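You operate a simulated robot arm through the tools that you are given. There is no shell and no other tool. Be economical: measure what you need, move in short steps, check, and stop when the job is done.

The job below is to be done with a simulated robot arm. You get a single attempt, and the scene is never put back.

## Task
Shut and bleed the sander's air, then swap its worn disc for the yellow one.
Fine: the worn disc goes in the scrap tray; open the air valve again at the end.
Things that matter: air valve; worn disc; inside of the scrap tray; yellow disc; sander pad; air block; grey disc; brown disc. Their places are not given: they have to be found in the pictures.

The check looks at the end state, three seconds after you hand in, the way a careful person would. Anything else that was tipped, shoved, dropped, spilled or broken makes it a failure.

## Robot
A 6-joint arm with a two-finger parallel gripper, fixed in place. Base frame: the origin is at the foot of the arm, x ahead of it, y to its left, z up; the work surface is at about z = 868. Lengths are in mm, angles in rad, forces in N, time in s.
With the tool pointing down near the work surface it reaches from about 260 to 680 mm from the base axis. Its first joint turns from -1.152 to 1.152 rad. Payload 2.9 kg.
The tool frame sits at the grasp point between the pads (the TCP): z along the fingers, y along the line on which they close. The tips reach 30 mm beyond it. The gripper opens to 110 mm. The fingers are 20 mm wide and 10 mm thick; the gripper's body (48 by 112 mm) begins 55 mm behind the TCP.
Orientation is told as [roll, pitch, yaw] about the base's x, y, z axes, in that order, counted from this pose: with the fingers straight down and closing along the base's y, the tool's x points along the base's -x, its y along +y and its z along -z.

## Interface
- The arm moves only by the tool jog_arm. Its argument "commands" is a list of rows, each a list of 6 numbers: the shift along the base's x, y, z in m, then the turn, a rotation vector about the base's x, y, z in degrees. In form: [[dx, dy, dz, rx, ry, rz], ...]. A call has 1 to 20 rows; each row is the pose to reach, as a shift and turn from the pose commanded when the call began. "hand" is the closure, from 0 (fully open) to 1 (shut), set as the call begins (left out, the last holds). Each row takes 0.2 s and may step no farther than 50 mm and 0.15 rad from the row before; otherwise, or with a gripper value out of range, the whole call is refused. A pose out of reach is approached as far as the arm can. The call stops where the force on the tool passes 50 N (or 10 N more than at its start, if that is more) or the arm is blocked; 0.2 s more then pass. Each finger travels about 108 mm/s and halts on what it meets, pressing with about 22 N; the grip force reading is that of the motor and also rises with nothing between the fingers. The clock runs only during rows and for 0.2 s after the last one: add rows that repeat a pose to give the fingers time. It gives the time, the measured TCP pose, the force on the tool (base axes), the opening and the grip force at its end, in the units of the frame above (readings bear some noise).
- Cameras (640 x 400 px; columns grow to the right, rows downward): "scene" is fixed at [97.6, 458.2, 1386.3]; the picture's right is [-0.49, -0.87, 0.00], its down [-0.49, 0.28, -0.83] and it looks along [0.72, -0.41, -0.56] (base axes); focal length 284 px, centre (320, 200). "wrist" rides on the gripper at [-36, 0, -57] in the tool frame; the picture's right is [0.00, -1.00, 0.00], its down [0.97, 0.00, -0.24] and it looks along [0.24, 0.00, 0.97] (tool axes); focal length 218 px, centre (320, 200).
- capture(camera): a new picture of that camera. The clock stands still meanwhile.
- measure_at(camera, pixels): for up to 12 pixels [column, row] of the newest picture of that camera ("zoom" is the newest enlarged one), the place [x, y, z] in the base frame of the surface seen there, good to about 2 mm. The clock stands still meanwhile.
- close_up(camera, box): a new picture of the part [left, top, right, bottom] of that camera's present view, enlarged. The clock stands still meanwhile.
- hand_in(): hands the job in; it is judged then, once.

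Keep the steps short. Do not move on a guess: measure, check each grasp and each placing, and mend mistakes. In all there are 80 turns and 46 pictures (those below and enlarged ones count). Leave the gripper open and the arm clear of the work at the hand-in unless told otherwise, and finish with a single line.

The tools are called after "Emit:" by a JSON object that holds its "method" and its "body". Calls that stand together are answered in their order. jog_arm: Moves the arm, as the interface text tells. Its arguments: {"type":"object","properties":{"commands":{"type":"array","items":{"type":"array","items":{"type":"number"}}},"hand":{"type":"number"}},"required":["commands"]} The other tools are called the same way: capture (camera) takes a picture; measure_at (camera, pixels) gives the place of the surface under pixels of a picture; close_up (camera, box) takes an enlarged picture of a part of a camera's view; hand_in () hands the job in.

At the start:

```text
time_s: 0.0
tcp_pos: [411.6, 188.7, 1244.0]
tool_rot: [-0.002, 0.001, 0.0]
force: [0.4, 0.3, 0.1]
gripper_width: 109.9
gripper_force: 0.0
```

scene: 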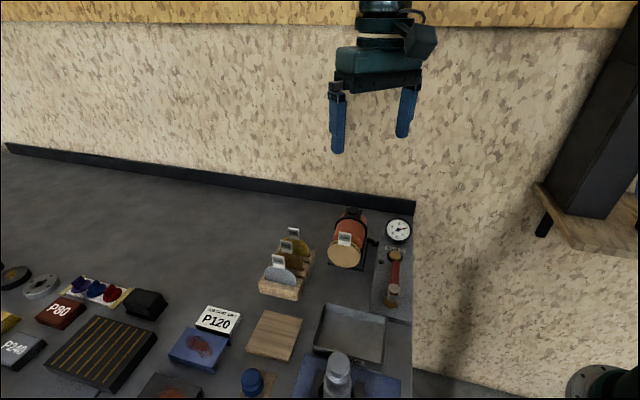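
wrist: 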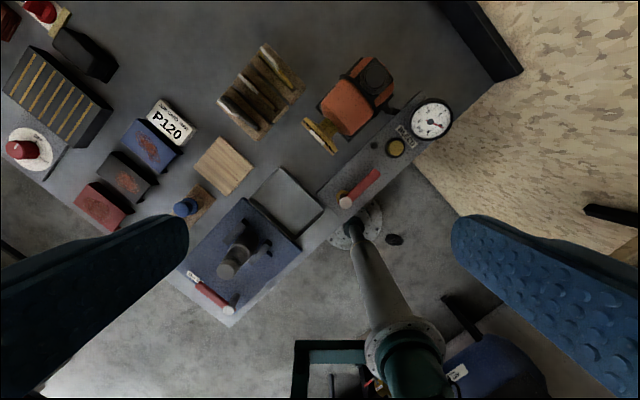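

I see the sander (orange) near scene pixel (348,240), the disc rack at (288,265), the tray at (350,335), and the air block with gauge and red lever at (395,270). I'll enlarge these areas first.

Emit:
{"method": "close_up", "body": {"camera": "scene", "box": [240, 195, 420, 308]}}

Emit:
{"method": "close_up", "body": {"camera": "wrist", "box": [180, 30, 480, 220]}}

```text
3.54 times, centred on (330, 252) of scene
```

zoom: 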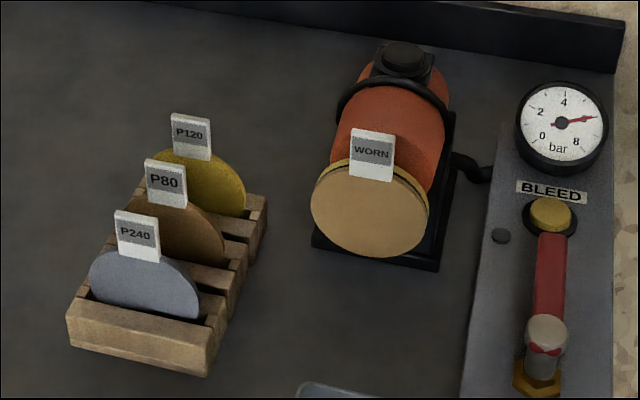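

```text
2.11 times, centred on (330, 125) of wrist
```

zoom: 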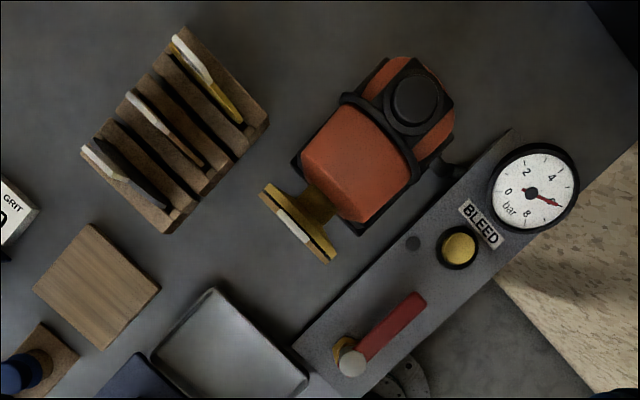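

The lever's pivot is at zoom (352,362) and its tip at (420,300). I'll measure these and the other parts in this zoom.

Emit:
{"method": "measure_at", "body": {"camera": "zoom", "pixels": [[352, 364], [365, 352], [418, 302], [458, 247], [412, 243], [500, 140], [310, 345], [430, 380], [270, 187], [330, 255], [290, 235], [440, 280]]}}

Emit:
{"method": "measure_at", "body": {"camera": "wrist", "pixels": [[286, 178], [252, 204], [290, 228], [320, 208], [285, 205], [259, 45], [300, 84], [222, 100], [258, 138], [296, 85], [272, 62], [245, 75]]}}

```text
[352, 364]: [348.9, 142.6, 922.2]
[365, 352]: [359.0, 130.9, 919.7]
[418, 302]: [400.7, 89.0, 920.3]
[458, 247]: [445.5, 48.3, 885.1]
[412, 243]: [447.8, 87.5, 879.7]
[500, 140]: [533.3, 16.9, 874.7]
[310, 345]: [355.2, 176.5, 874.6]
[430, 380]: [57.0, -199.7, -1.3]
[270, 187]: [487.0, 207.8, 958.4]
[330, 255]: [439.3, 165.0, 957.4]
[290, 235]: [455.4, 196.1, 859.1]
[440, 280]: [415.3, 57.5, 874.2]
```

```text
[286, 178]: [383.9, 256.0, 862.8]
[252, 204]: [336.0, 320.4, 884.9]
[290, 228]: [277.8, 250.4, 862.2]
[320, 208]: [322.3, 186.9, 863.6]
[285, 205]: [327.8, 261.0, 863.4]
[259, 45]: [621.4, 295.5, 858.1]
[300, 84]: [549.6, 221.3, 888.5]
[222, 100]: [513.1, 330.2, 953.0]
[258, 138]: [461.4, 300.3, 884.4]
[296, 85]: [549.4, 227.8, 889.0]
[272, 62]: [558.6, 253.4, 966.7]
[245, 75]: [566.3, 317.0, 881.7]
```

The air block runs at about -45°. The lever's pivot is at (349,143), its tip at (401,89), and its top at z≈920. I'll move the wrist camera closer to see the valve details. The path stays high and clear of everything.

Emit:
{"method": "jog_arm", "body": {"commands": [[0.005, -0.022, -0.035, 0, 0, 0], [0.01, -0.045, -0.07, 0, 0, 0], [0.015, -0.067, -0.105, 0, 0, 0], [0.02, -0.09, -0.14, 0, 0, 0], [0.02, -0.09, -0.14, 0, 0, 0]]}}

Emit:
{"method": "capture", "body": {"camera": "wrist"}}

Emit:
{"method": "close_up", "body": {"camera": "scene", "box": [360, 215, 430, 315]}}

```text
time_s: 1.2
tcp_pos: [431.7, 97.8, 1100.6]
tool_rot: [0.0, 0.001, 0.002]
force: [1.8, 1.1, 0.5]
gripper_width: 110.2
gripper_force: 0.1
```

```text
41 pictures are left
```

wrist: 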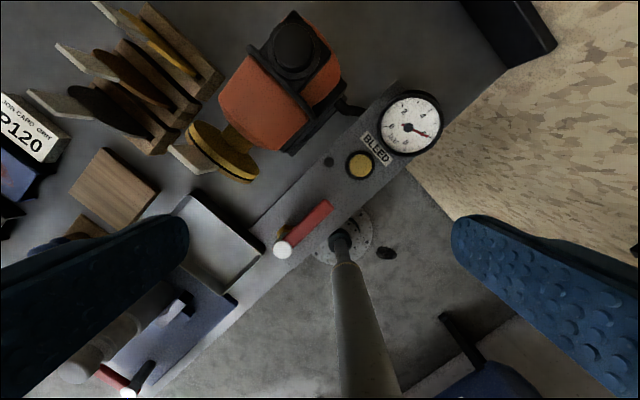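

```text
4.00 times, centred on (395, 265) of scene
```

zoom: 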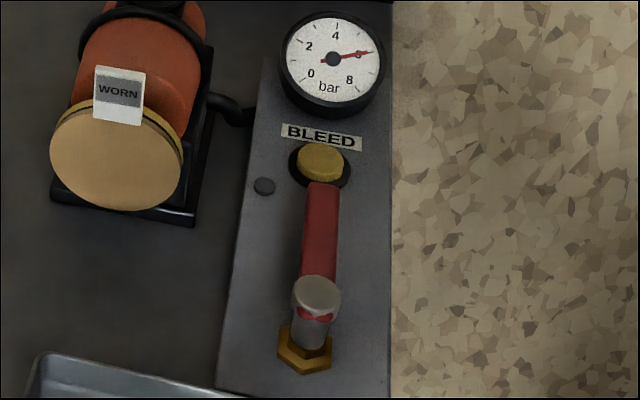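

Next I'll enlarge the lever in the wrist picture and measure it more closely.

Emit:
{"method": "close_up", "body": {"camera": "wrist", "box": [250, 130, 390, 270]}}

Emit:
{"method": "measure_at", "body": {"camera": "wrist", "pixels": [[282, 249], [290, 242], [298, 236], [312, 222], [330, 205], [278, 238], [360, 166], [328, 161], [372, 170], [190, 285], [290, 285], [345, 205]]}}

```text
2.86 times, centred on (320, 200) of wrist
```

zoom: 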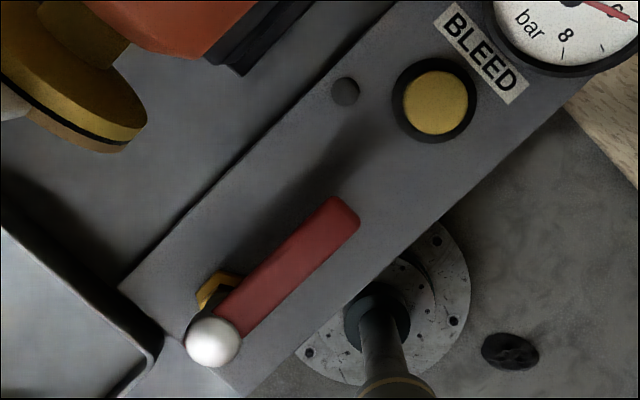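

```text
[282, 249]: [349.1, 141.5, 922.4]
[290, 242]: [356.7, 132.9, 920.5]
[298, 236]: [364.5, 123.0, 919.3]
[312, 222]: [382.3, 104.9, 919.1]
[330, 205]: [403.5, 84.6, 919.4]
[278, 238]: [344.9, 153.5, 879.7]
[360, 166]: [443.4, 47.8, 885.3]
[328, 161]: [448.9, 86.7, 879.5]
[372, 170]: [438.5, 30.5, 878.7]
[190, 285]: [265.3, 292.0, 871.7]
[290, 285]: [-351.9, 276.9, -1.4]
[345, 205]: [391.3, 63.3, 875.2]
```

The lever's top is at z≈920, its width is about 14 mm, and the stem is vertical at (349,142). Before working close to the sander, the disc and the gauge I'll measure their heights.

Emit:
{"method": "measure_at", "body": {"camera": "wrist", "pixels": [[265, 90], [293, 45], [215, 138], [250, 170], [225, 152], [195, 160], [240, 130], [408, 125], [85, 60], [50, 105], [128, 12], [172, 50]]}}

Emit:
{"method": "close_up", "body": {"camera": "wrist", "box": [20, 0, 280, 200]}}

```text
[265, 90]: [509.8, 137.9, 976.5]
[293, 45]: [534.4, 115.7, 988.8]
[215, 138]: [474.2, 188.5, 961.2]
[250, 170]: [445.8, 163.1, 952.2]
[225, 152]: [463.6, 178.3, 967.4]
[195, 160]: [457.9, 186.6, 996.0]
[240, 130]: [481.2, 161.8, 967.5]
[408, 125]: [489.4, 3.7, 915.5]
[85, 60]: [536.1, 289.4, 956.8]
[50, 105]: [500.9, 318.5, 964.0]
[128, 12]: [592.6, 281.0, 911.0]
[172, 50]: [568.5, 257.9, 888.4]
```

```text
2.00 times, centred on (150, 100) of wrist
```

zoom: 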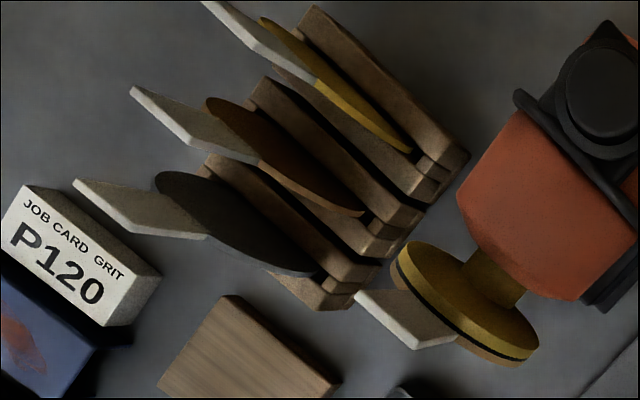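

The yellow disc carries the P120 label and the job card also says P120, so they agree. Now I'll turn the tool -45° about z, so the fingers close across the lever, and partly close to about 34 mm above (384,106).

Emit:
{"method": "jog_arm", "body": {"commands": [[-0.008, 0.0014, -0.01, 0, 0, -7.5], [-0.016, 0.0028, -0.02, 0, 0, -15], [-0.024, 0.0042, -0.04, 0, 0, -22.5], [-0.032, 0.0056, -0.06, 0, 0, -30], [-0.04, 0.007, -0.08, 0, 0, -37.5], [-0.0477, 0.0082, -0.1, 0, 0, -45], [-0.0477, 0.0082, -0.12, 0, 0, -45], [-0.0477, 0.0082, -0.12, 0, 0, -45]], "hand": 0.69}}

Emit:
{"method": "capture", "body": {"camera": "wrist"}}

```text
time_s: 3.0
tcp_pos: [384.1, 106.2, 984.8]
tool_rot: [-0.001, -0.002, -0.786]
force: [0.4, 0.2, 0.3]
gripper_width: 34.1
gripper_force: 0.0
```

```text
37 pictures are left
```

wrist: 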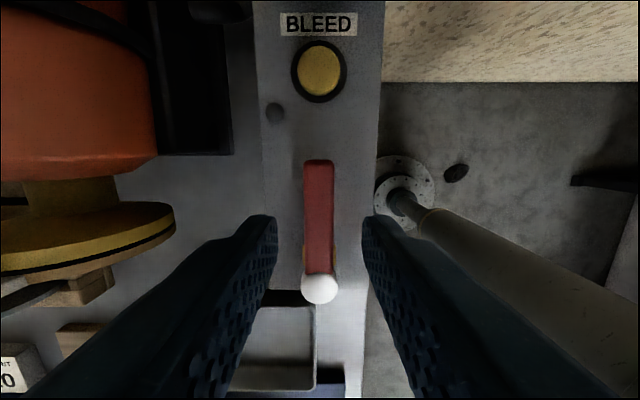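

The fingers are lined up on either side of the lever. I'll go down until the tips are at about z=903, around the lever.

Emit:
{"method": "jog_arm", "body": {"commands": [[0, 0, -0.02, 0, 0, 0], [0, 0, -0.04, 0, 0, 0], [0, 0, -0.05, 0, 0, 0], [0, 0, -0.05, 0, 0, 0]]}}

```text
time_s: 4.0
tcp_pos: [383.3, 107.2, 934.2]
tool_rot: [-0.001, -0.001, -0.785]
force: [-0.4, 0.5, -0.5]
gripper_width: 34.1
gripper_force: 0.1
```

I'll try the usual closing direction, clockwise seen from above, moving on an arc about the pivot (349,142). I'll start with 24° and read the force.

Emit:
{"method": "jog_arm", "body": {"commands": [[-0.00535, -0.00452, 0, 0, 0, -8], [-0.01128, -0.00825, 0, 0, 0, -16], [-0.01767, -0.01112, 0, 0, 0, -24], [-0.01767, -0.01112, 0, 0, 0, -24]]}}

Emit:
{"method": "capture", "body": {"camera": "wrist"}}

```text
time_s: 5.0
tcp_pos: [364.2, 95.9, 934.5]
tool_rot: [-0.001, -0.001, -1.207]
force: [2.4, 0.2, -0.3]
gripper_width: 35.0
gripper_force: 0.8
```

```text
36 pictures are left
```

wrist: 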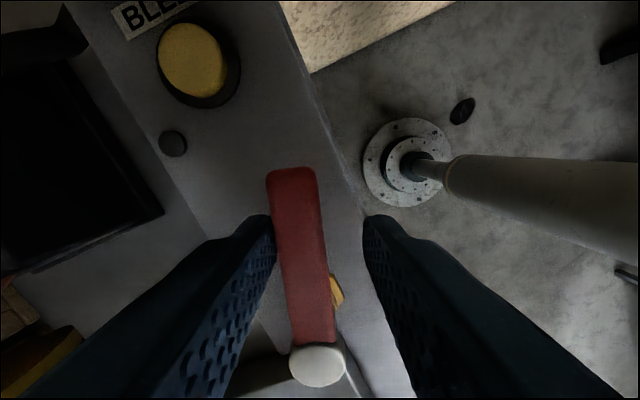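

The lever follows with almost no force, so clockwise works. I'll continue the arc to about 88° in total.

Emit:
{"method": "jog_arm", "body": {"commands": [[-0.00673, -0.00195, 0, 0, 0, -8], [-0.01366, -0.00295, 0, 0, 0, -16], [-0.02066, -0.00298, 0, 0, 0, -24], [-0.0276, -0.00202, 0, 0, 0, -32], [-0.03434, -0.00012, 0, 0, 0, -40], [-0.04075, 0.00271, 0, 0, 0, -48], [-0.0467, 0.0064, 0, 0, 0, -56], [-0.05208, 0.01088, 0, 0, 0, -64], [-0.05208, 0.01088, 0, 0, 0, -64]]}}

Emit:
{"method": "capture", "body": {"camera": "wrist"}}

Emit:
{"method": "close_up", "body": {"camera": "scene", "box": [360, 215, 430, 315]}}

```text
time_s: 7.0
tcp_pos: [312.6, 108.6, 932.9]
tool_rot: [0.0, 0.0, -2.323]
force: [0.3, -1.3, 0.8]
gripper_width: 34.8
gripper_force: 0.9
```

```text
35 pictures are left
```

wrist: 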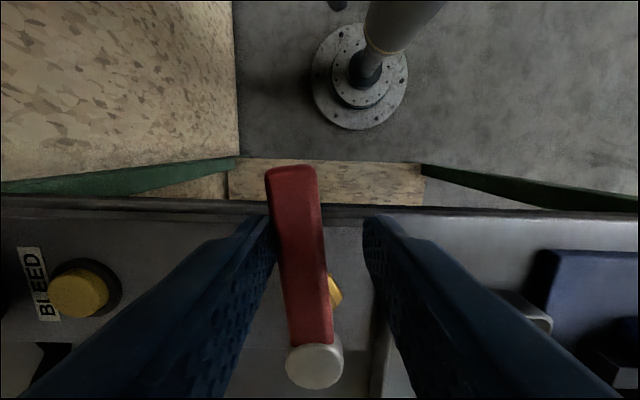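

```text
4.00 times, centred on (395, 265) of scene
```

zoom: 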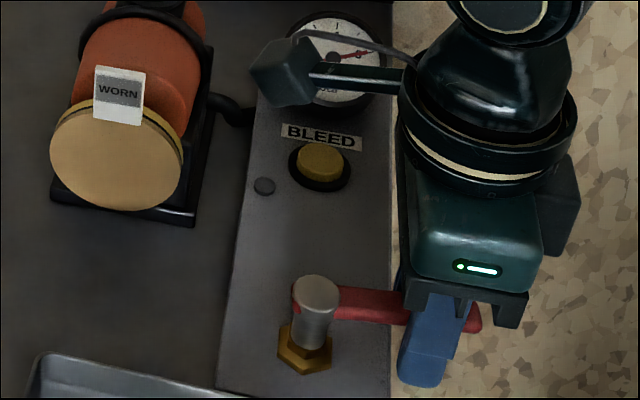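

The lever lags by about 8°, so it stands at about 80°. I'll turn 12° more and look for the end stop in the force.

Emit:
{"method": "jog_arm", "body": {"commands": [[-0.0036, 0.00383, 0, 0, 0, -6], [-0.00677, 0.00802, 0, 0, 0, -12], [-0.00677, 0.00802, 0, 0, 0, -12]]}}

Emit:
{"method": "capture", "body": {"camera": "wrist"}}

```text
time_s: 7.8
tcp_pos: [307.7, 115.1, 931.7]
tool_rot: [0.001, 0.003, -2.533]
force: [6.3, -4.3, 2.1]
gripper_width: 38.0
gripper_force: 4.4
```

```text
33 pictures are left
```

wrist: 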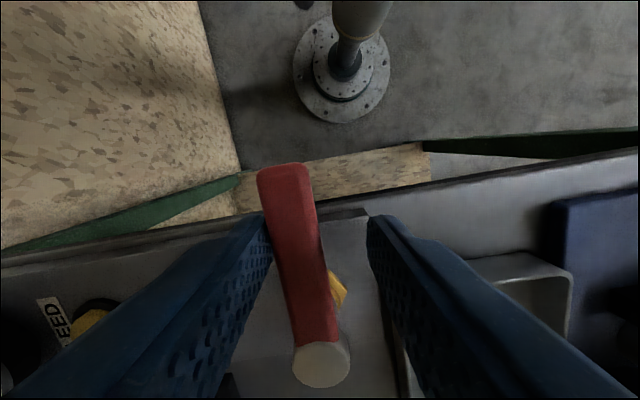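

Force rises to about 8 N and the fingers are being spread, so the lever is at its stop: shut. I'll back off a little and lift clear.

Emit:
{"method": "jog_arm", "body": {"commands": [[0.0035, -0.004, 0, 0, 0, 7], [0.0045, -0.0055, 0, 0, 0, 9], [0.0045, -0.0055, 0.03, 0, 0, 9], [0.0045, -0.0055, 0.07, 0, 0, 9], [0.0045, -0.0055, 0.11, 0, 0, 9], [0.0045, -0.0055, 0.15, 0, 0, 9], [0.0045, -0.0055, 0.15, 0, 0, 9]]}}

Emit:
{"method": "close_up", "body": {"camera": "scene", "box": [360, 215, 430, 315]}}

```text
time_s: 9.4
tcp_pos: [314.3, 109.7, 1083.3]
tool_rot: [0.002, 0.001, -2.374]
force: [0.3, 0.1, 0.2]
gripper_width: 34.2
gripper_force: 0.0
```

```text
4.00 times, centred on (395, 265) of scene
```

zoom: 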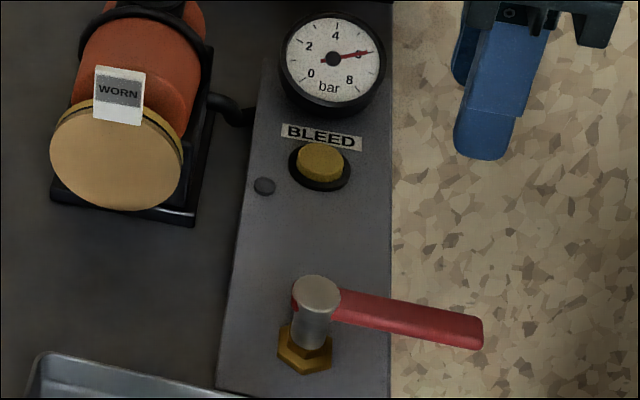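

The valve is shut and the gauge still shows about 6 bar. I'll close the fingers, unwind to -45°, and move above the bleed button at (444.5,48).

Emit:
{"method": "jog_arm", "body": {"commands": [[0.011, -0.005, 0, 0, 0, 7.6], [0.022, -0.01, 0, 0, 0, 15.2], [0.033, -0.015, 0, 0, 0, 22.8], [0.044, -0.02, 0, 0, 0, 30.4], [0.055, -0.025, 0, 0, 0, 38], [0.066, -0.03, 0, 0, 0, 45.6], [0.077, -0.035, 0, 0, 0, 53.2], [0.088, -0.04, 0, 0, 0, 60.8], [0.099, -0.045, 0, 0, 0, 68.4], [0.11, -0.051, 0, 0, 0, 76], [0.121, -0.056, 0, 0, 0, 83.6], [0.131, -0.061, 0, 0, 0, 91], [0.131, -0.061, -0.04, 0, 0, 91], [0.131, -0.061, -0.08, 0, 0, 91], [0.131, -0.061, -0.124, 0, 0, 91], [0.131, -0.061, -0.124, 0, 0, 91]], "hand": 1}}

Emit:
{"method": "capture", "body": {"camera": "wrist"}}

```text
time_s: 12.8
tcp_pos: [443.4, 50.6, 958.7]
tool_rot: [-0.001, 0.001, -0.785]
force: [-0.5, 0.3, 0.2]
gripper_width: 0.0
gripper_force: 21.7
```

```text
31 pictures are left
```

wrist: 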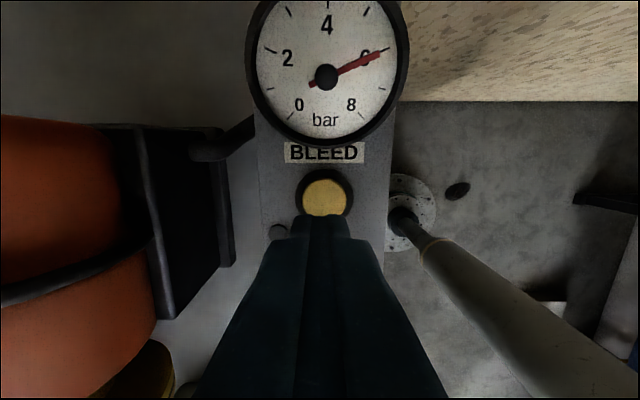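

The button is visible just in front of the tips at (325,195). I'll check its place again.

Emit:
{"method": "measure_at", "body": {"camera": "wrist", "pixels": [[325, 185], [325, 198], [308, 197], [342, 197], [325, 207], [325, 10], [325, 130], [325, 75]]}}

```text
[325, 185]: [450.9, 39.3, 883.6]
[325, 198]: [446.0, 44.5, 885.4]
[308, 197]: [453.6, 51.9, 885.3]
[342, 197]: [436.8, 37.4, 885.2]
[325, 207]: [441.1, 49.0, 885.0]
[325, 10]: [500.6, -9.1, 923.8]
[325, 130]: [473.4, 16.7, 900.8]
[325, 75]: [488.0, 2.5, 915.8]
```

The button's centre is at about (444,46.5) with its top at z=885. I'll press down in small steps and hold.

Emit:
{"method": "jog_arm", "body": {"commands": [[0.001, -0.003, -0.02, 0, 0, 0], [0.001, -0.003, -0.038, 0, 0, 0], [0.001, -0.003, -0.044, 0, 0, 0], [0.001, -0.003, -0.047, 0, 0, 0], [0.001, -0.003, -0.049, 0, 0, 0], [0.001, -0.003, -0.049, 0, 0, 0], [0.001, -0.003, -0.049, 0, 0, 0], [0.001, -0.003, -0.049, 0, 0, 0], [0.001, -0.003, -0.049, 0, 0, 0]]}}

Emit:
{"method": "capture", "body": {"camera": "wrist"}}

```text
time_s: 14.8
tcp_pos: [444.2, 45.4, 910.1]
tool_rot: [0.0, -0.002, -0.786]
force: [5.4, 4.4, 12.5]
gripper_width: 0.1
gripper_force: 22.2
```

```text
30 pictures are left
```

wrist: 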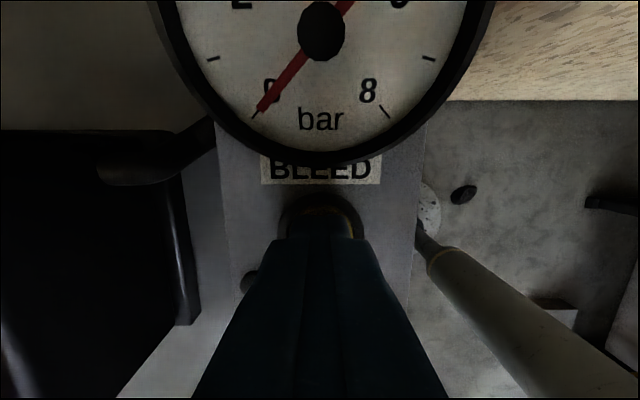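

The gauge reads 0, so the air is bled. I'll lift off, then turn to +45° yaw above the worn disc and look down along it.

Emit:
{"method": "jog_arm", "body": {"commands": [[0, 0, 0.045, 0, 0, 0], [0, 0, 0.09, 0, 0, 0], [0, 0, 0.135, 0, 0, 0], [0, 0, 0.18, 0, 0, 0], [0.002, 0.011, 0.2, 0, 0, 7.5], [0.004, 0.022, 0.2, 0, 0, 15], [0.006, 0.033, 0.2, 0, 0, 22.5], [0.008, 0.044, 0.2, 0, 0, 30], [0.01, 0.055, 0.2, 0, 0, 37.5], [0.012, 0.066, 0.2, 0, 0, 45], [0.014, 0.077, 0.2, 0, 0, 52.5], [0.016, 0.088, 0.2, 0, 0, 60], [0.018, 0.1, 0.2, 0, 0, 67.5], [0.02, 0.11, 0.2, 0, 0, 75], [0.022, 0.122, 0.2, 0, 0, 82.5], [0.024, 0.134, 0.2, 0, 0, 90], [0.024, 0.134, 0.2, 0, 0, 90]], "hand": 0.4}}

Emit:
{"method": "capture", "body": {"camera": "wrist"}}

Emit:
{"method": "close_up", "body": {"camera": "scene", "box": [250, 200, 410, 300]}}

```text
time_s: 18.4
tcp_pos: [466.5, 180.5, 1110.0]
tool_rot: [0.0, -0.001, 0.787]
force: [0.3, 0.4, -0.6]
gripper_width: 66.2
gripper_force: 0.1
```

```text
29 pictures are left
```

wrist: 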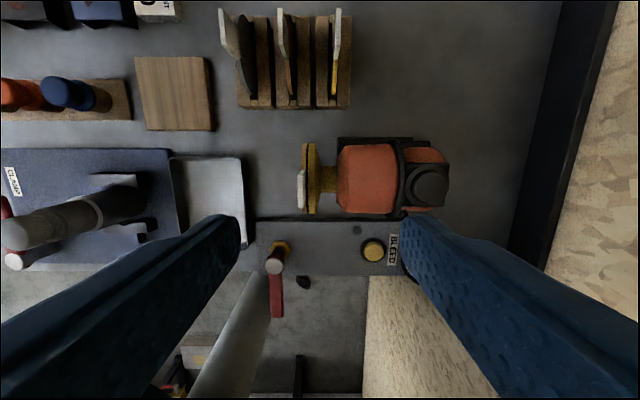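

```text
4.00 times, centred on (330, 250) of scene
```

zoom: 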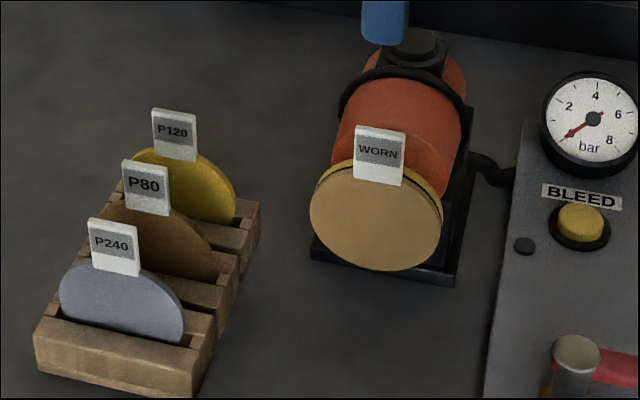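

Everything lines up well with 45°. I'll enlarge the sander disc and the rack.

Emit:
{"method": "close_up", "body": {"camera": "wrist", "box": [270, 120, 390, 230]}}

Emit:
{"method": "measure_at", "body": {"camera": "wrist", "pixels": [[301, 176], [301, 200], [303, 190], [306, 160], [306, 205], [312, 145], [316, 178], [312, 211], [308, 178], [328, 178], [338, 178], [222, 195]]}}

```text
3.64 times, centred on (330, 175) of wrist
```

zoom: 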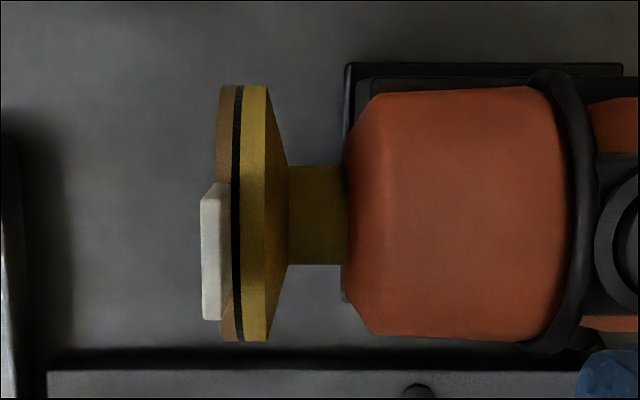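

```text
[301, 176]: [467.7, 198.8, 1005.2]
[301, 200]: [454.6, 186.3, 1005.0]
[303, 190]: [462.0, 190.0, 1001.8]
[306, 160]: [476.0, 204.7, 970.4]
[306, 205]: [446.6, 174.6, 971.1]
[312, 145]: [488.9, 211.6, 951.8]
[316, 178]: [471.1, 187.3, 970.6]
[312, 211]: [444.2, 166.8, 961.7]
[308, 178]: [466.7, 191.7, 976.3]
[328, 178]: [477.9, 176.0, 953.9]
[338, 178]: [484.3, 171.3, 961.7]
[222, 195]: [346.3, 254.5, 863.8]
```

The tab's top is at z≈1005, the disc's top at about 975, and the front of the disc lies about along v=(x+y)/√2≈462. Next I'll measure the rack, the yellow disc and the tray from this view, and enlarge both.

Emit:
{"method": "measure_at", "body": {"camera": "wrist", "pixels": [[172, 160], [241, 158], [246, 240], [178, 170], [236, 164], [240, 240], [210, 200], [338, 12], [337, 40], [334, 60], [334, 90], [350, 90]]}}

Emit:
{"method": "close_up", "body": {"camera": "wrist", "box": [200, 0, 380, 120]}}

Emit:
{"method": "close_up", "body": {"camera": "scene", "box": [290, 290, 420, 400]}}

```text
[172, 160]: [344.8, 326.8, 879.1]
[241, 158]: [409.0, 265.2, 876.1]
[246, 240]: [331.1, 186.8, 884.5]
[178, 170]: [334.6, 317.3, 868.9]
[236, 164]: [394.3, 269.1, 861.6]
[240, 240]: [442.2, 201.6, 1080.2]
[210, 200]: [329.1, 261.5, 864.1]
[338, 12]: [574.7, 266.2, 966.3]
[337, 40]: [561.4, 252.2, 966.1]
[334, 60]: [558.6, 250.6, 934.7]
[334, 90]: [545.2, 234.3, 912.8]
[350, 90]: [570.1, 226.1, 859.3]
```

```text
3.33 times, centred on (290, 60) of wrist
```

zoom: 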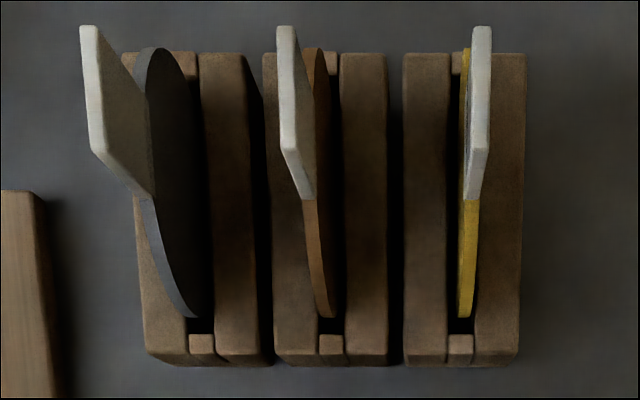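

```text
3.64 times, centred on (355, 345) of scene
```

zoom: 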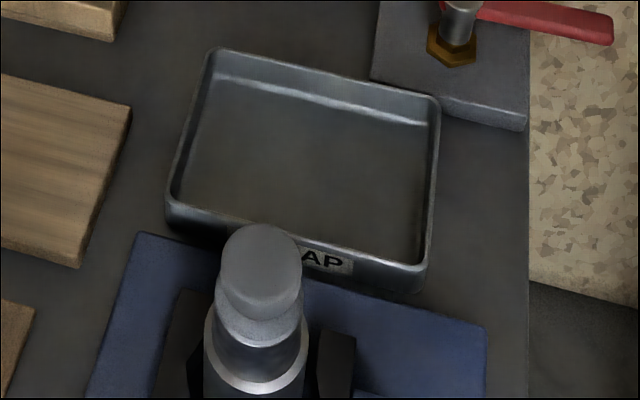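

The tray's inside is about u -97..-18 and v 371..471, so its centre is at about (338,257). I'll go over the worn disc's tab at (461.8,191) with a 40 mm opening and stop above it to check.

Emit:
{"method": "jog_arm", "body": {"commands": [[-0.003, 0.005, -0.03, 0, 0, 0], [-0.0057, 0.0106, -0.06, 0, 0, 0], [-0.0057, 0.0106, -0.06, 0, 0, 0]], "hand": 0.64}}

Emit:
{"method": "capture", "body": {"camera": "wrist"}}

```text
time_s: 19.2
tcp_pos: [463.8, 192.1, 1050.1]
tool_rot: [0.0, 0.001, 0.786]
force: [-0.6, 0.6, -0.7]
gripper_width: 39.5
gripper_force: 0.0
```

```text
24 pictures are left
```

wrist: 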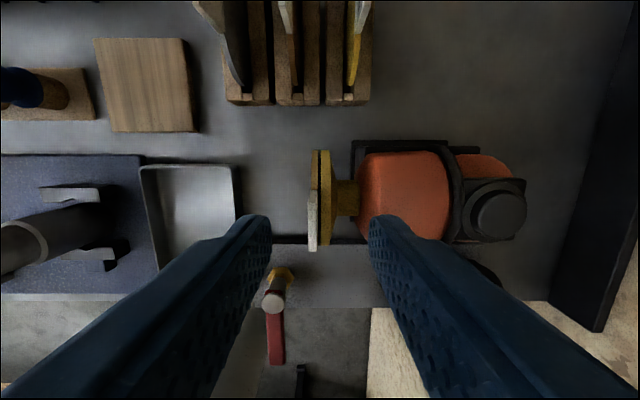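

Emit:
{"method": "measure_at", "body": {"camera": "wrist", "pixels": [[312, 196], [312, 220], [312, 245], [314, 170], [328, 170], [316, 220], [20, 245], [60, 220], [80, 195], [330, 230], [410, 180], [268, 302]]}}

```text
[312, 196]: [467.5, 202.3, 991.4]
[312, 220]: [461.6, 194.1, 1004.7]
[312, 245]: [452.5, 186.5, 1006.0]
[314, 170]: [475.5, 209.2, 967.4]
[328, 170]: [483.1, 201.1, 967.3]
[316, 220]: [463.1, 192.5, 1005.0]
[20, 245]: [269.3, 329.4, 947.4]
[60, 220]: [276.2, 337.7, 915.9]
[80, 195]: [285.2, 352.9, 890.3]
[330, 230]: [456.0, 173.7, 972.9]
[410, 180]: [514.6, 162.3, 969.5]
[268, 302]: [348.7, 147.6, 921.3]
```

The tab is at u≈-190, and the tool is within 2 mm of it. The pad's top is at about 975, so I'll descend to TCP z=1012 (tips at 982), shifted slightly, then close gently.

Emit:
{"method": "jog_arm", "body": {"commands": [[-0.001, 0.001, -0.02, 0, 0, 0], [-0.001, 0.001, -0.038, 0, 0, 0], [-0.001, 0.001, -0.038, 0, 0, 0]]}}

Emit:
{"method": "jog_arm", "body": {"commands": [[0, 0, 0, 0, 0, 0], [0, 0, 0, 0, 0, 0], [0, 0, 0, 0, 0, 0]], "hand": 1}}

Emit:
{"method": "capture", "body": {"camera": "wrist"}}

```text
time_s: 20.0
tcp_pos: [461.6, 192.3, 1013.0]
tool_rot: [0.001, 0.0, 0.785]
force: [-0.4, -0.5, -0.8]
gripper_width: 39.4
gripper_force: 0.1
```

```text
time_s: 20.8
tcp_pos: [459.3, 193.9, 1011.8]
tool_rot: [0.001, 0.003, 0.79]
force: [-14.1, 14.1, 1.5]
gripper_width: 3.4
gripper_force: 21.6
```

```text
23 pictures are left
```

wrist: 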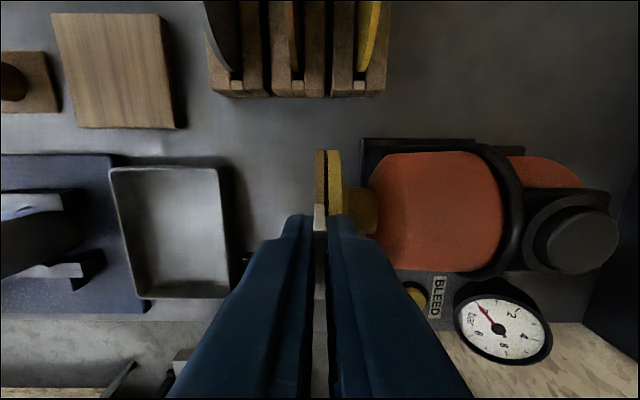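

The tab is held, 3.4 mm thick. Now I'll pull the disc straight off the pad along its normal (-0.707,0.707) in small steps.

Emit:
{"method": "jog_arm", "body": {"commands": [[-0.002, 0.002, 0, 0, 0, 0], [-0.004, 0.004, 0, 0, 0, 0], [-0.006, 0.006, 0, 0, 0, 0], [-0.009, 0.009, 0, 0, 0, 0], [-0.012, 0.012, 0, 0, 0, 0], [-0.016, 0.016, 0, 0, 0, 0], [-0.022, 0.022, 0, 0, 0, 0], [-0.022, 0.022, 0, 0, 0, 0]]}}

Emit:
{"method": "capture", "body": {"camera": "wrist"}}

```text
time_s: 22.6
tcp_pos: [437.7, 212.9, 1014.1]
tool_rot: [0.001, 0.0, 0.785]
force: [-0.8, 0.1, -0.3]
gripper_width: 3.3
gripper_force: 22.2
```

```text
22 pictures are left
```

wrist: 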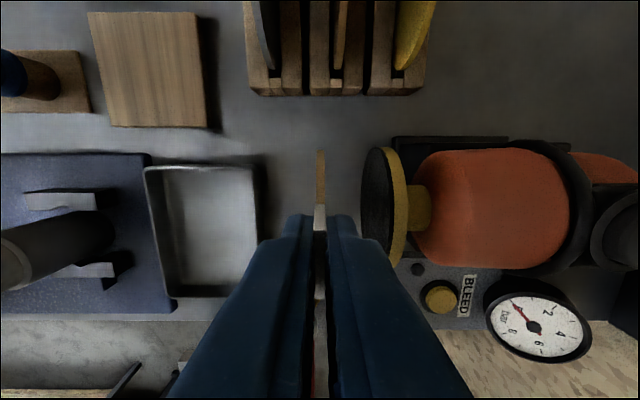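

The worn disc is off and held, and the sander hasn't moved. I'll raise it, move toward the tray, then turn by -90° so the disc's length lies along the tray's long side.

Emit:
{"method": "jog_arm", "body": {"commands": [[-0.01, 0.01, 0.025, 0, 0, 0], [-0.03, 0.027, 0.048, 0, 0, 0], [-0.034, 0.03, 0.048, 0, 0, -7.5], [-0.038, 0.034, 0.048, 0, 0, -15], [-0.042, 0.037, 0.048, 0, 0, -22.5], [-0.046, 0.04, 0.048, 0, 0, -30], [-0.05, 0.044, 0.048, 0, 0, -37.5], [-0.054, 0.047, 0.048, 0, 0, -45], [-0.058, 0.05, 0.048, 0, 0, -52.5], [-0.062, 0.054, 0.048, 0, 0, -60], [-0.066, 0.057, 0.048, 0, 0, -67.5], [-0.07, 0.06, 0.048, 0, 0, -75], [-0.074, 0.064, 0.048, 0, 0, -82.5], [-0.0775, 0.0675, 0.048, 0, 0, -90], [-0.0775, 0.0675, 0.048, 0, 0, -90]]}}

Emit:
{"method": "capture", "body": {"camera": "scene"}}

```text
time_s: 25.8
tcp_pos: [361.4, 280.4, 1061.2]
tool_rot: [0.0, -0.001, -0.786]
force: [-0.4, -0.6, -0.7]
gripper_width: 3.1
gripper_force: 22.3
```

```text
21 pictures are left
```

scene: 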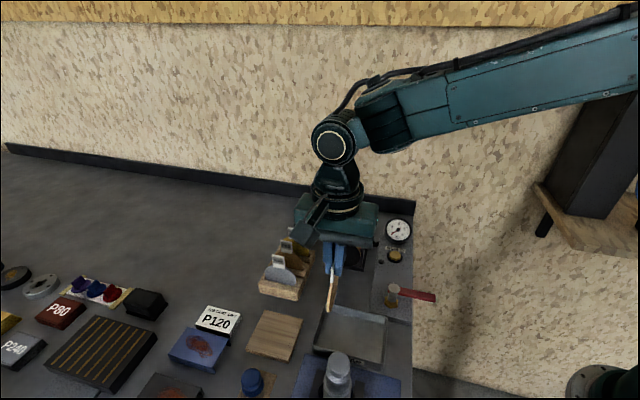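

The disc hangs over the tray. I'll tilt the tool by 40°, so the disc leans along the tray's length, and lower it partway.

Emit:
{"method": "jog_arm", "body": {"commands": [[-0.001, -0.001, 0, -4.71, 4.71, 0], [-0.002, -0.002, 0, -9.43, 9.43, 0], [-0.003, -0.003, -0.01, -14.14, 14.14, 0], [-0.004, -0.004, -0.02, -18.86, 18.86, 0], [-0.0046, -0.0052, -0.03, -23.57, 23.57, 0], [-0.0046, -0.0052, -0.05, -28.28, 28.28, 0], [-0.0046, -0.0052, -0.05, -28.28, 28.28, 0]]}}

Emit:
{"method": "close_up", "body": {"camera": "scene", "box": [240, 200, 440, 400]}}

Emit:
{"method": "capture", "body": {"camera": "wrist"}}

```text
time_s: 27.4
tcp_pos: [358.6, 274.9, 1010.8]
tool_rot: [-0.698, -0.001, -0.787]
force: [-0.7, 0.3, 0.8]
gripper_width: 3.4
gripper_force: 22.6
out of reach, approached as far as the arm can: row 4, 5
```

```text
2.00 times, centred on (340, 300) of scene
```

zoom: 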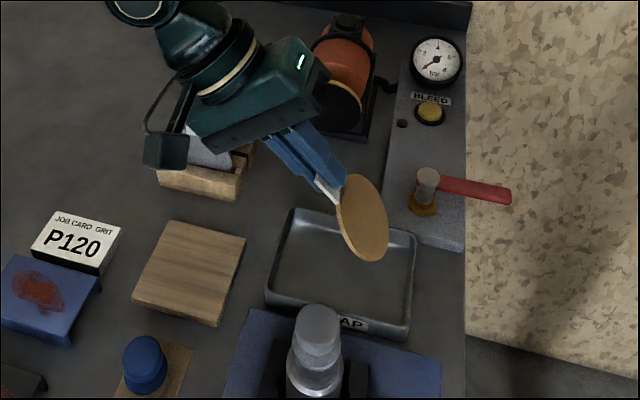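

```text
19 pictures are left
```

wrist: 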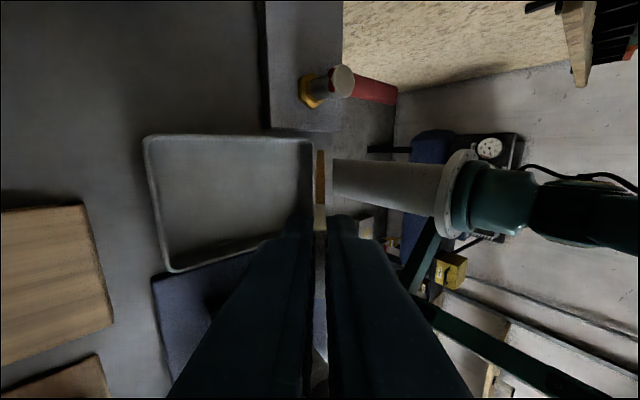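

A dark bracket on the wrist, at zoom (165,150), hangs near the rack. I'll measure it and the disc's lowest edge before going down.

Emit:
{"method": "measure_at", "body": {"camera": "zoom", "pixels": [[155, 162], [175, 162], [183, 140], [375, 258], [360, 220], [352, 182], [385, 235], [205, 150], [230, 178], [330, 270], [260, 140], [205, 145]]}}

```text
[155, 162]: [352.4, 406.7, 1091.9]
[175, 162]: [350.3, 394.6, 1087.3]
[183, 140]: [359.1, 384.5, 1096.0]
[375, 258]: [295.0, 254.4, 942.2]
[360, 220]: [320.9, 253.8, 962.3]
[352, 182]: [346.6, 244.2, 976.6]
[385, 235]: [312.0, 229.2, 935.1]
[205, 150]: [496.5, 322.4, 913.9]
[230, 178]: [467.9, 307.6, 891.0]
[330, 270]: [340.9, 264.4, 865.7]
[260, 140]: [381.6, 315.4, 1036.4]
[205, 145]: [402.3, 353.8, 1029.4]
```

The bracket is high and clear, and the disc's lowest edge is at about (312,229,930), inside the tray outline. I'll lower it by 56 mm.

Emit:
{"method": "jog_arm", "body": {"commands": [[0, 0, -0.02, 0, 0, 0], [0, 0, -0.04, 0, 0, 0], [0, 0, -0.05, 0, 0, 0], [0, 0, -0.056, 0, 0, 0], [0, 0, -0.056, 0, 0, 0]]}}

Emit:
{"method": "close_up", "body": {"camera": "scene", "box": [270, 260, 430, 400]}}

```text
time_s: 28.6
tcp_pos: [356.4, 274.9, 955.7]
tool_rot: [-0.697, -0.001, -0.785]
force: [-0.7, -0.1, 0.1]
gripper_width: 3.2
gripper_force: 22.5
```

```text
2.86 times, centred on (350, 330) of scene
```

zoom: 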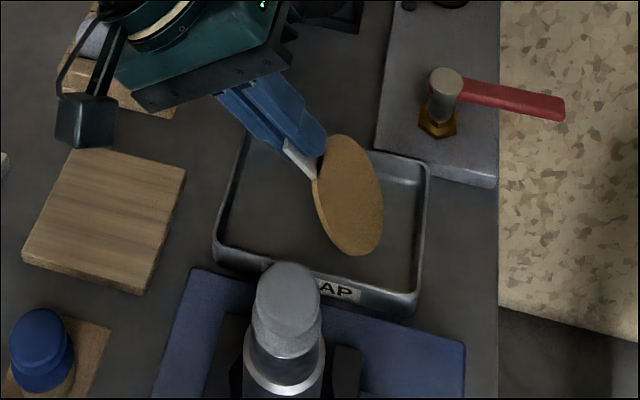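

The disc's edge is inside the tray. I'll lower until light contact, then open a little.

Emit:
{"method": "jog_arm", "body": {"commands": [[0, 0, -0.002, 0, 0, 0], [0, 0, -0.004, 0, 0, 0], [0, 0, -0.005, 0, 0, 0], [0, 0, -0.005, 0, 0, 0]]}}

Emit:
{"method": "jog_arm", "body": {"commands": [[0, 0, 0, 0, 0, 0], [0, 0, 0, 0, 0, 0], [0.006, 0.006, 0.011, 0, 0, 0], [0.014, 0.014, 0.024, 0, 0, 0], [0.023, 0.023, 0.038, 0, 0, 0], [0.032, 0.032, 0.054, 0, 0, 0], [0.041, 0.041, 0.069, 0, 0, 0], [0.041, 0.041, 0.069, 0, 0, 0]], "hand": 0.75}}

Emit:
{"method": "close_up", "body": {"camera": "scene", "box": [270, 260, 430, 400]}}

```text
time_s: 29.6
tcp_pos: [357.6, 274.7, 948.9]
tool_rot: [-0.699, 0.0, -0.786]
force: [0.0, 0.7, -0.6]
gripper_width: 3.4
gripper_force: 22.0
```

```text
time_s: 31.4
tcp_pos: [399.0, 316.5, 1019.4]
tool_rot: [-0.698, -0.001, -0.785]
force: [0.7, -0.1, -0.3]
gripper_width: 27.6
gripper_force: 0.1
```

```text
2.86 times, centred on (350, 330) of scene
```

zoom: 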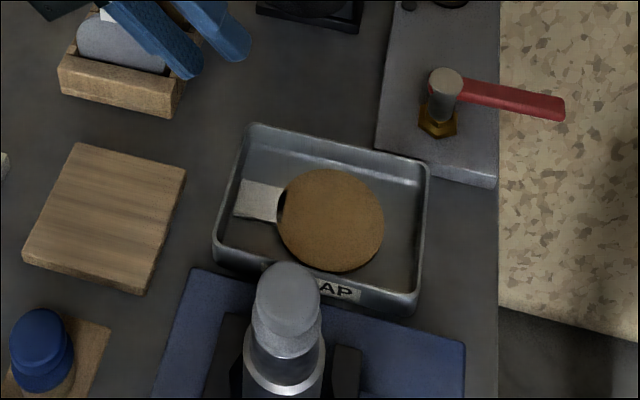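

The worn disc lies flat in the scrap tray. I'll raise the arm and undo the tilt.

Emit:
{"method": "jog_arm", "body": {"commands": [[0, 0, 0.045, 0, 0, 0], [0, 0, 0.085, 0, 0, 0], [0, 0, 0.09, 4.71, -4.71, 0], [0, 0, 0.09, 9.43, -9.43, 0], [0, 0, 0.09, 14.14, -14.14, 0], [0, 0, 0.09, 18.86, -18.86, 0], [0, 0, 0.09, 23.57, -23.57, 0], [0, 0, 0.09, 28.28, -28.28, 0], [0, 0, 0.09, 28.28, -28.28, 0]], "hand": 0.64}}

```text
time_s: 33.4
tcp_pos: [381.1, 376.7, 1133.8]
tool_rot: [-0.002, 0.003, -0.785]
force: [-0.5, 0.0, -1.6]
gripper_width: 39.5
gripper_force: 0.1
out of reach, approached as far as the arm can: row 1, 2, 3, 7, 8, 9
```

The arm ended off the commanded place, since some rows were out of reach. I'll hold still for one row to see where it settles.

Emit:
{"method": "jog_arm", "body": {"commands": [[0, 0, 0, 0, 0, 0], [0, 0, 0, 0, 0, 0]]}}

```text
time_s: 34.0
tcp_pos: [380.1, 376.1, 1134.3]
tool_rot: [-0.003, 0.0, -0.787]
force: [-0.1, 0.0, 0.2]
gripper_width: 39.7
gripper_force: 0.1
```

It settled at (380,376,1134) and is reachable there. I'll turn +90° to yaw +45° while moving high to above the yellow tab at (568,259).

Emit:
{"method": "jog_arm", "body": {"commands": [[0.0157, -0.0097, 0, 0, 0, 7.5], [0.0313, -0.0195, 0, 0, 0, 15], [0.047, -0.0292, 0, 0, 0, 22.5], [0.0627, -0.039, 0, 0, 0, 30], [0.0783, -0.0487, 0, 0, 0, 37.5], [0.094, -0.0585, 0, 0, 0, 45], [0.1097, -0.0682, 0, 0, 0, 52.5], [0.1253, -0.078, 0, 0, 0, 60], [0.141, -0.0877, 0, 0, 0, 67.5], [0.1567, -0.0975, 0, 0, 0, 75], [0.1723, -0.1072, -0.02, 0, 0, 82.5], [0.188, -0.117, -0.054, 0, 0, 90], [0.188, -0.117, -0.084, 0, 0, 90], [0.188, -0.117, -0.084, 0, 0, 90]]}}

Emit:
{"method": "capture", "body": {"camera": "wrist"}}

```text
time_s: 37.0
tcp_pos: [585.5, 200.5, 1024.0]
tool_rot: [0.0, -0.002, 0.785]
force: [0.1, 0.4, -0.1]
gripper_width: 39.6
gripper_force: 0.0
out of reach, approached as far as the arm can: row 1, 2, 3, 4, 5
```

```text
16 pictures are left
```

wrist: 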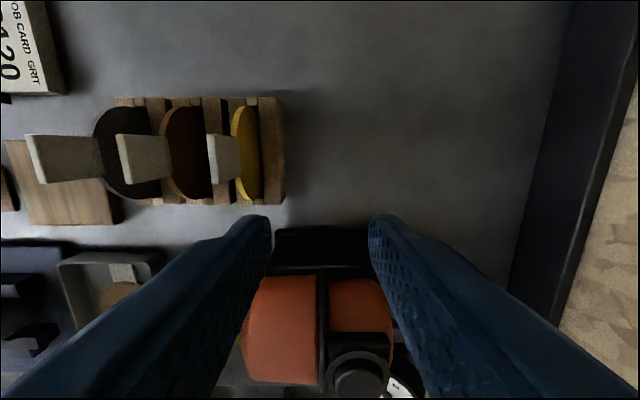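

The starting command had been the unreached one, so the tool is above the sander at (585,200), with nothing touched. The yellow tab is at pixel (210,155). I'll measure the tabs from here.

Emit:
{"method": "measure_at", "body": {"camera": "wrist", "pixels": [[208, 137], [209, 160], [212, 181], [118, 137], [119, 160], [122, 183], [238, 110], [246, 110], [250, 190], [28, 160], [280, 180], [358, 375]]}}

```text
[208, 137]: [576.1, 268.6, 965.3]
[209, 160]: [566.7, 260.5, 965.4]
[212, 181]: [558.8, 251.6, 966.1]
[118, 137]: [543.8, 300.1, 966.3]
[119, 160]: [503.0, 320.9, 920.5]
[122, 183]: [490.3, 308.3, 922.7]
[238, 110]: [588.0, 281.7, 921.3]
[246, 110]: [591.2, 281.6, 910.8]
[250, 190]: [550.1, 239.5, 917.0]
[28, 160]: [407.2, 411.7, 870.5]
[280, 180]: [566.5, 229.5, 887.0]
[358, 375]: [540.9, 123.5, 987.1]
```

The yellow tab spans v 573–597 at u≈-218, with its top at z=966, so its centre is at (568.3,259.3). I'll raise a bit, move over it and come down to just above.

Emit:
{"method": "jog_arm", "body": {"commands": [[0, 0, 0.03, 0, 0, 0], [-0.006, 0.02, 0.03, 0, 0, 0], [-0.012, 0.04, 0.03, 0, 0, 0], [-0.0172, 0.0588, 0.02, 0, 0, 0], [-0.0172, 0.0588, -0.012, 0, 0, 0], [-0.0172, 0.0588, -0.012, 0, 0, 0]], "hand": 0.7}}

Emit:
{"method": "capture", "body": {"camera": "wrist"}}

```text
time_s: 38.4
tcp_pos: [566.5, 257.0, 1011.9]
tool_rot: [0.0, 0.0, 0.784]
force: [0.1, 0.0, -0.7]
gripper_width: 33.1
gripper_force: 0.1
```

```text
15 pictures are left
```

wrist: 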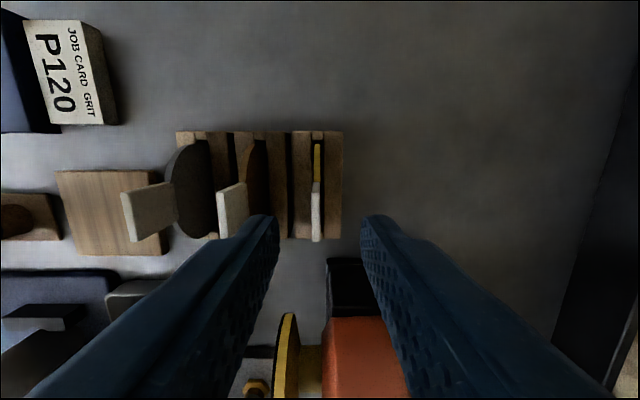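

The tab, at column 316, is almost centred between the fingers. With a small correction I'll descend 39 mm (tips at z≈943) and close.

Emit:
{"method": "jog_arm", "body": {"commands": [[0.0005, 0.0025, -0.015, 0, 0, 0], [0.0005, 0.0025, -0.03, 0, 0, 0], [0.0005, 0.0025, -0.039, 0, 0, 0], [0.0005, 0.0025, -0.039, 0, 0, 0]]}}

Emit:
{"method": "jog_arm", "body": {"commands": [[0, 0, 0, 0, 0, 0], [0, 0, 0, 0, 0, 0], [0, 0, 0, 0, 0, 0]], "hand": 1}}

Emit:
{"method": "jog_arm", "body": {"commands": [[0, 0, 0.02, 0, 0, 0], [0, 0, 0.05, 0, 0, 0], [0, 0, 0.09, 0, 0, 0], [0, 0, 0.12, 0, 0, 0], [0, 0, 0.12, 0, 0, 0]]}}

Emit:
{"method": "close_up", "body": {"camera": "scene", "box": [230, 170, 430, 300]}}

```text
time_s: 39.4
tcp_pos: [568.2, 260.9, 973.3]
tool_rot: [0.0, 0.002, 0.784]
force: [-0.1, 1.1, 0.7]
gripper_width: 33.0
gripper_force: 0.0
```

```text
time_s: 40.2
tcp_pos: [568.4, 261.6, 973.6]
tool_rot: [-0.001, -0.001, 0.785]
force: [0.6, 0.0, 0.4]
gripper_width: 3.4
gripper_force: 22.1
```

```text
time_s: 41.4
tcp_pos: [566.4, 260.9, 1096.9]
tool_rot: [0.001, 0.0, 0.785]
force: [0.3, -0.9, 0.0]
gripper_width: 3.3
gripper_force: 22.1
```

```text
3.08 times, centred on (330, 235) of scene
```

zoom: 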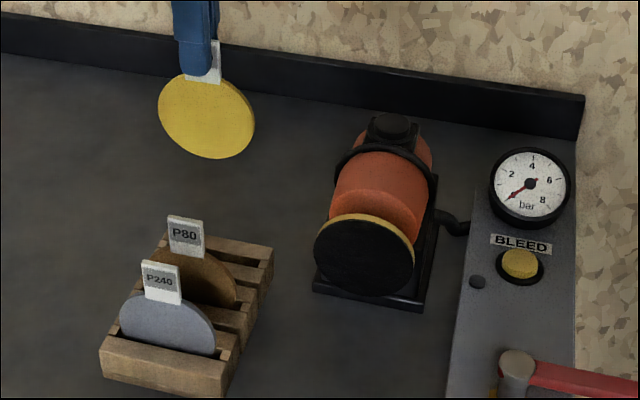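

The yellow disc is out of the rack and held squarely. I'll carry it high to a staging point 45 mm in front of the pad at (434.5,222.4) and lower it to mounting height, z=1012.

Emit:
{"method": "jog_arm", "body": {"commands": [[-0.033, -0.0096, 0, 0, 0, 0], [-0.066, -0.0192, 0, 0, 0, 0], [-0.0994, -0.0287, 0, 0, 0, 0], [-0.1325, -0.0383, 0, 0, 0, 0], [-0.1325, -0.0383, -0.04, 0, 0, 0], [-0.1325, -0.0383, -0.084, 0, 0, 0], [-0.1325, -0.0383, -0.084, 0, 0, 0]]}}

Emit:
{"method": "close_up", "body": {"camera": "scene", "box": [280, 190, 420, 290]}}

Emit:
{"method": "capture", "body": {"camera": "wrist"}}

```text
time_s: 43.0
tcp_pos: [438.6, 224.7, 1009.7]
tool_rot: [-0.002, 0.002, 0.784]
force: [0.1, -0.5, 0.2]
gripper_width: 3.2
gripper_force: 22.1
```

```text
4.00 times, centred on (350, 240) of scene
```

zoom: 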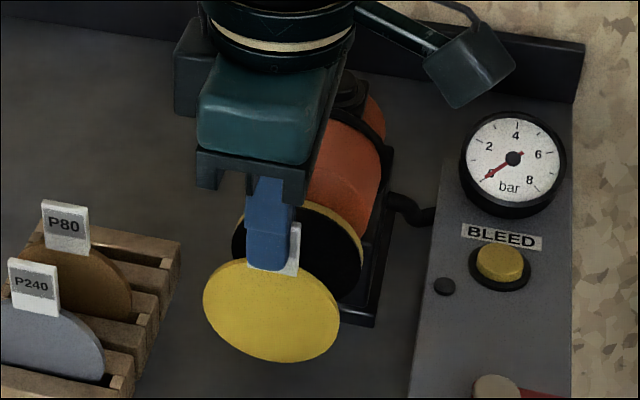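

```text
12 pictures are left
```

wrist: 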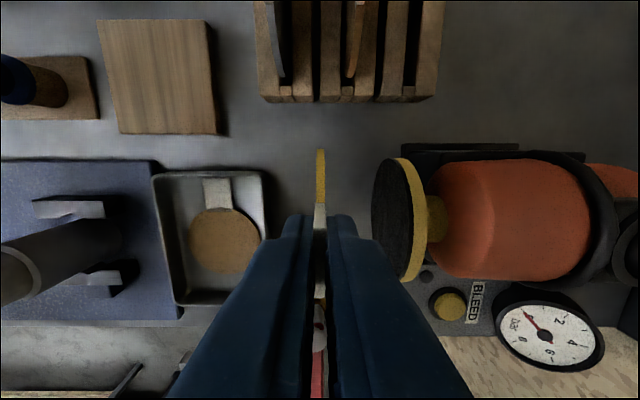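

I'll compare the yellow disc's edges with the pad's edges in this zoom to fine-tune the alignment.

Emit:
{"method": "measure_at", "body": {"camera": "zoom", "pixels": [[206, 297], [336, 322], [272, 358], [310, 349], [228, 343], [238, 248], [359, 264], [352, 288], [325, 208], [345, 225], [270, 310], [350, 250]]}}

Emit:
{"method": "measure_at", "body": {"camera": "wrist", "pixels": [[320, 152], [321, 165], [400, 160], [405, 160], [412, 200], [416, 278], [411, 276], [380, 180], [385, 240]]}}

```text
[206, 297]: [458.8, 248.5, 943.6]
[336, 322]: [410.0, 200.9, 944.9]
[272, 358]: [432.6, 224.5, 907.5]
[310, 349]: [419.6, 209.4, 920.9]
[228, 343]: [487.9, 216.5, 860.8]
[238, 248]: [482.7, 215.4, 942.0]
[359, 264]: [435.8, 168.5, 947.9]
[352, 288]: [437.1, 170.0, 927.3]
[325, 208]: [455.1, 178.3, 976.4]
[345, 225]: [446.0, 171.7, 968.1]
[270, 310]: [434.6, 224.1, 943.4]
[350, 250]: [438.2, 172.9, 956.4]
```

```text
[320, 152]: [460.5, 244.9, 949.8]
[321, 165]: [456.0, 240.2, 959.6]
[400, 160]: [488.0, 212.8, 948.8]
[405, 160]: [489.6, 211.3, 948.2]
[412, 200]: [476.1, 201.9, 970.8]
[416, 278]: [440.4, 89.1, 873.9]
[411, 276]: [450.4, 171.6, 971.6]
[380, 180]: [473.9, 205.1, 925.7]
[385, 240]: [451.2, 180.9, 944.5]
```

The yellow disc's centre is at v≈466 and z≈943, and the pad's is at v≈460.5 and z≈942. I'll shift v by -5.5 mm and advance 33 mm toward the pad.

Emit:
{"method": "jog_arm", "body": {"commands": [[-0.0039, -0.0039, 0, 0, 0, 0], [0.0031, -0.0109, 0, 0, 0, 0], [0.0111, -0.0189, 0, 0, 0, 0], [0.0161, -0.0239, 0, 0, 0, 0], [0.0191, -0.0269, 0, 0, 0, 0], [0.0191, -0.0269, 0, 0, 0, 0]]}}

Emit:
{"method": "capture", "body": {"camera": "wrist"}}

```text
time_s: 44.4
tcp_pos: [456.2, 193.2, 1011.6]
tool_rot: [0.0, 0.0, 0.785]
force: [0.5, 0.3, -0.2]
gripper_width: 3.1
gripper_force: 22.0
```

```text
11 pictures are left
```

wrist: 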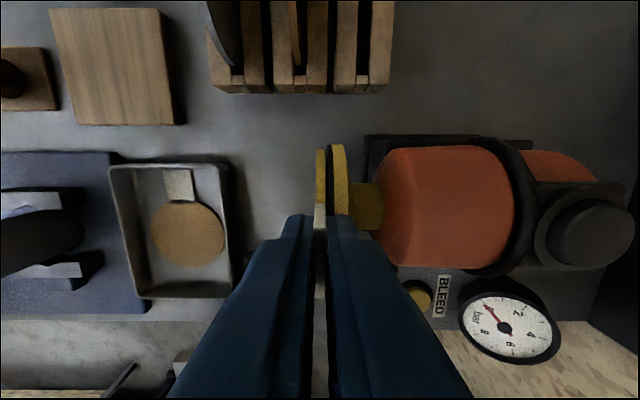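

The yellow disc is about 5 mm from the pad and, compared with the earlier mounted view, about 2 mm low in v. I'll shift v by +2 mm and press on gently.

Emit:
{"method": "jog_arm", "body": {"commands": [[0.0014, 0.0014, 0, 0, 0, 0], [0.0028, 0, 0, 0, 0, 0], [0.0035, -0.0007, 0, 0, 0, 0], [0.0042, -0.0014, 0, 0, 0, 0], [0.0049, -0.0021, 0, 0, 0, 0], [0.0049, -0.0021, 0, 0, 0, 0]]}}

Emit:
{"method": "close_up", "body": {"camera": "wrist", "box": [270, 120, 400, 230]}}

```text
time_s: 45.8
tcp_pos: [459.8, 193.4, 1009.6]
tool_rot: [0.003, 0.004, 0.788]
force: [-13.3, 7.4, 3.6]
gripper_width: 3.3
gripper_force: 21.6
```

```text
3.64 times, centred on (335, 175) of wrist
```

zoom: 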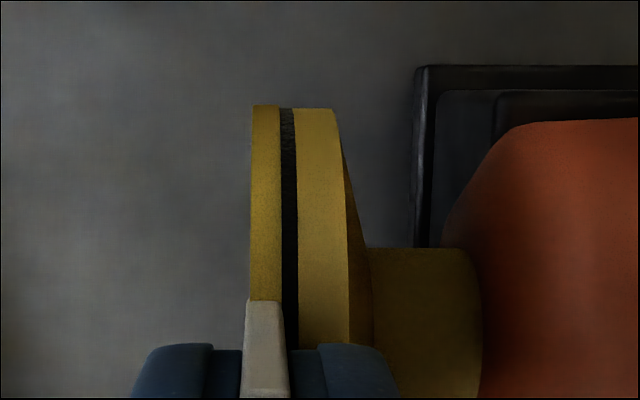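

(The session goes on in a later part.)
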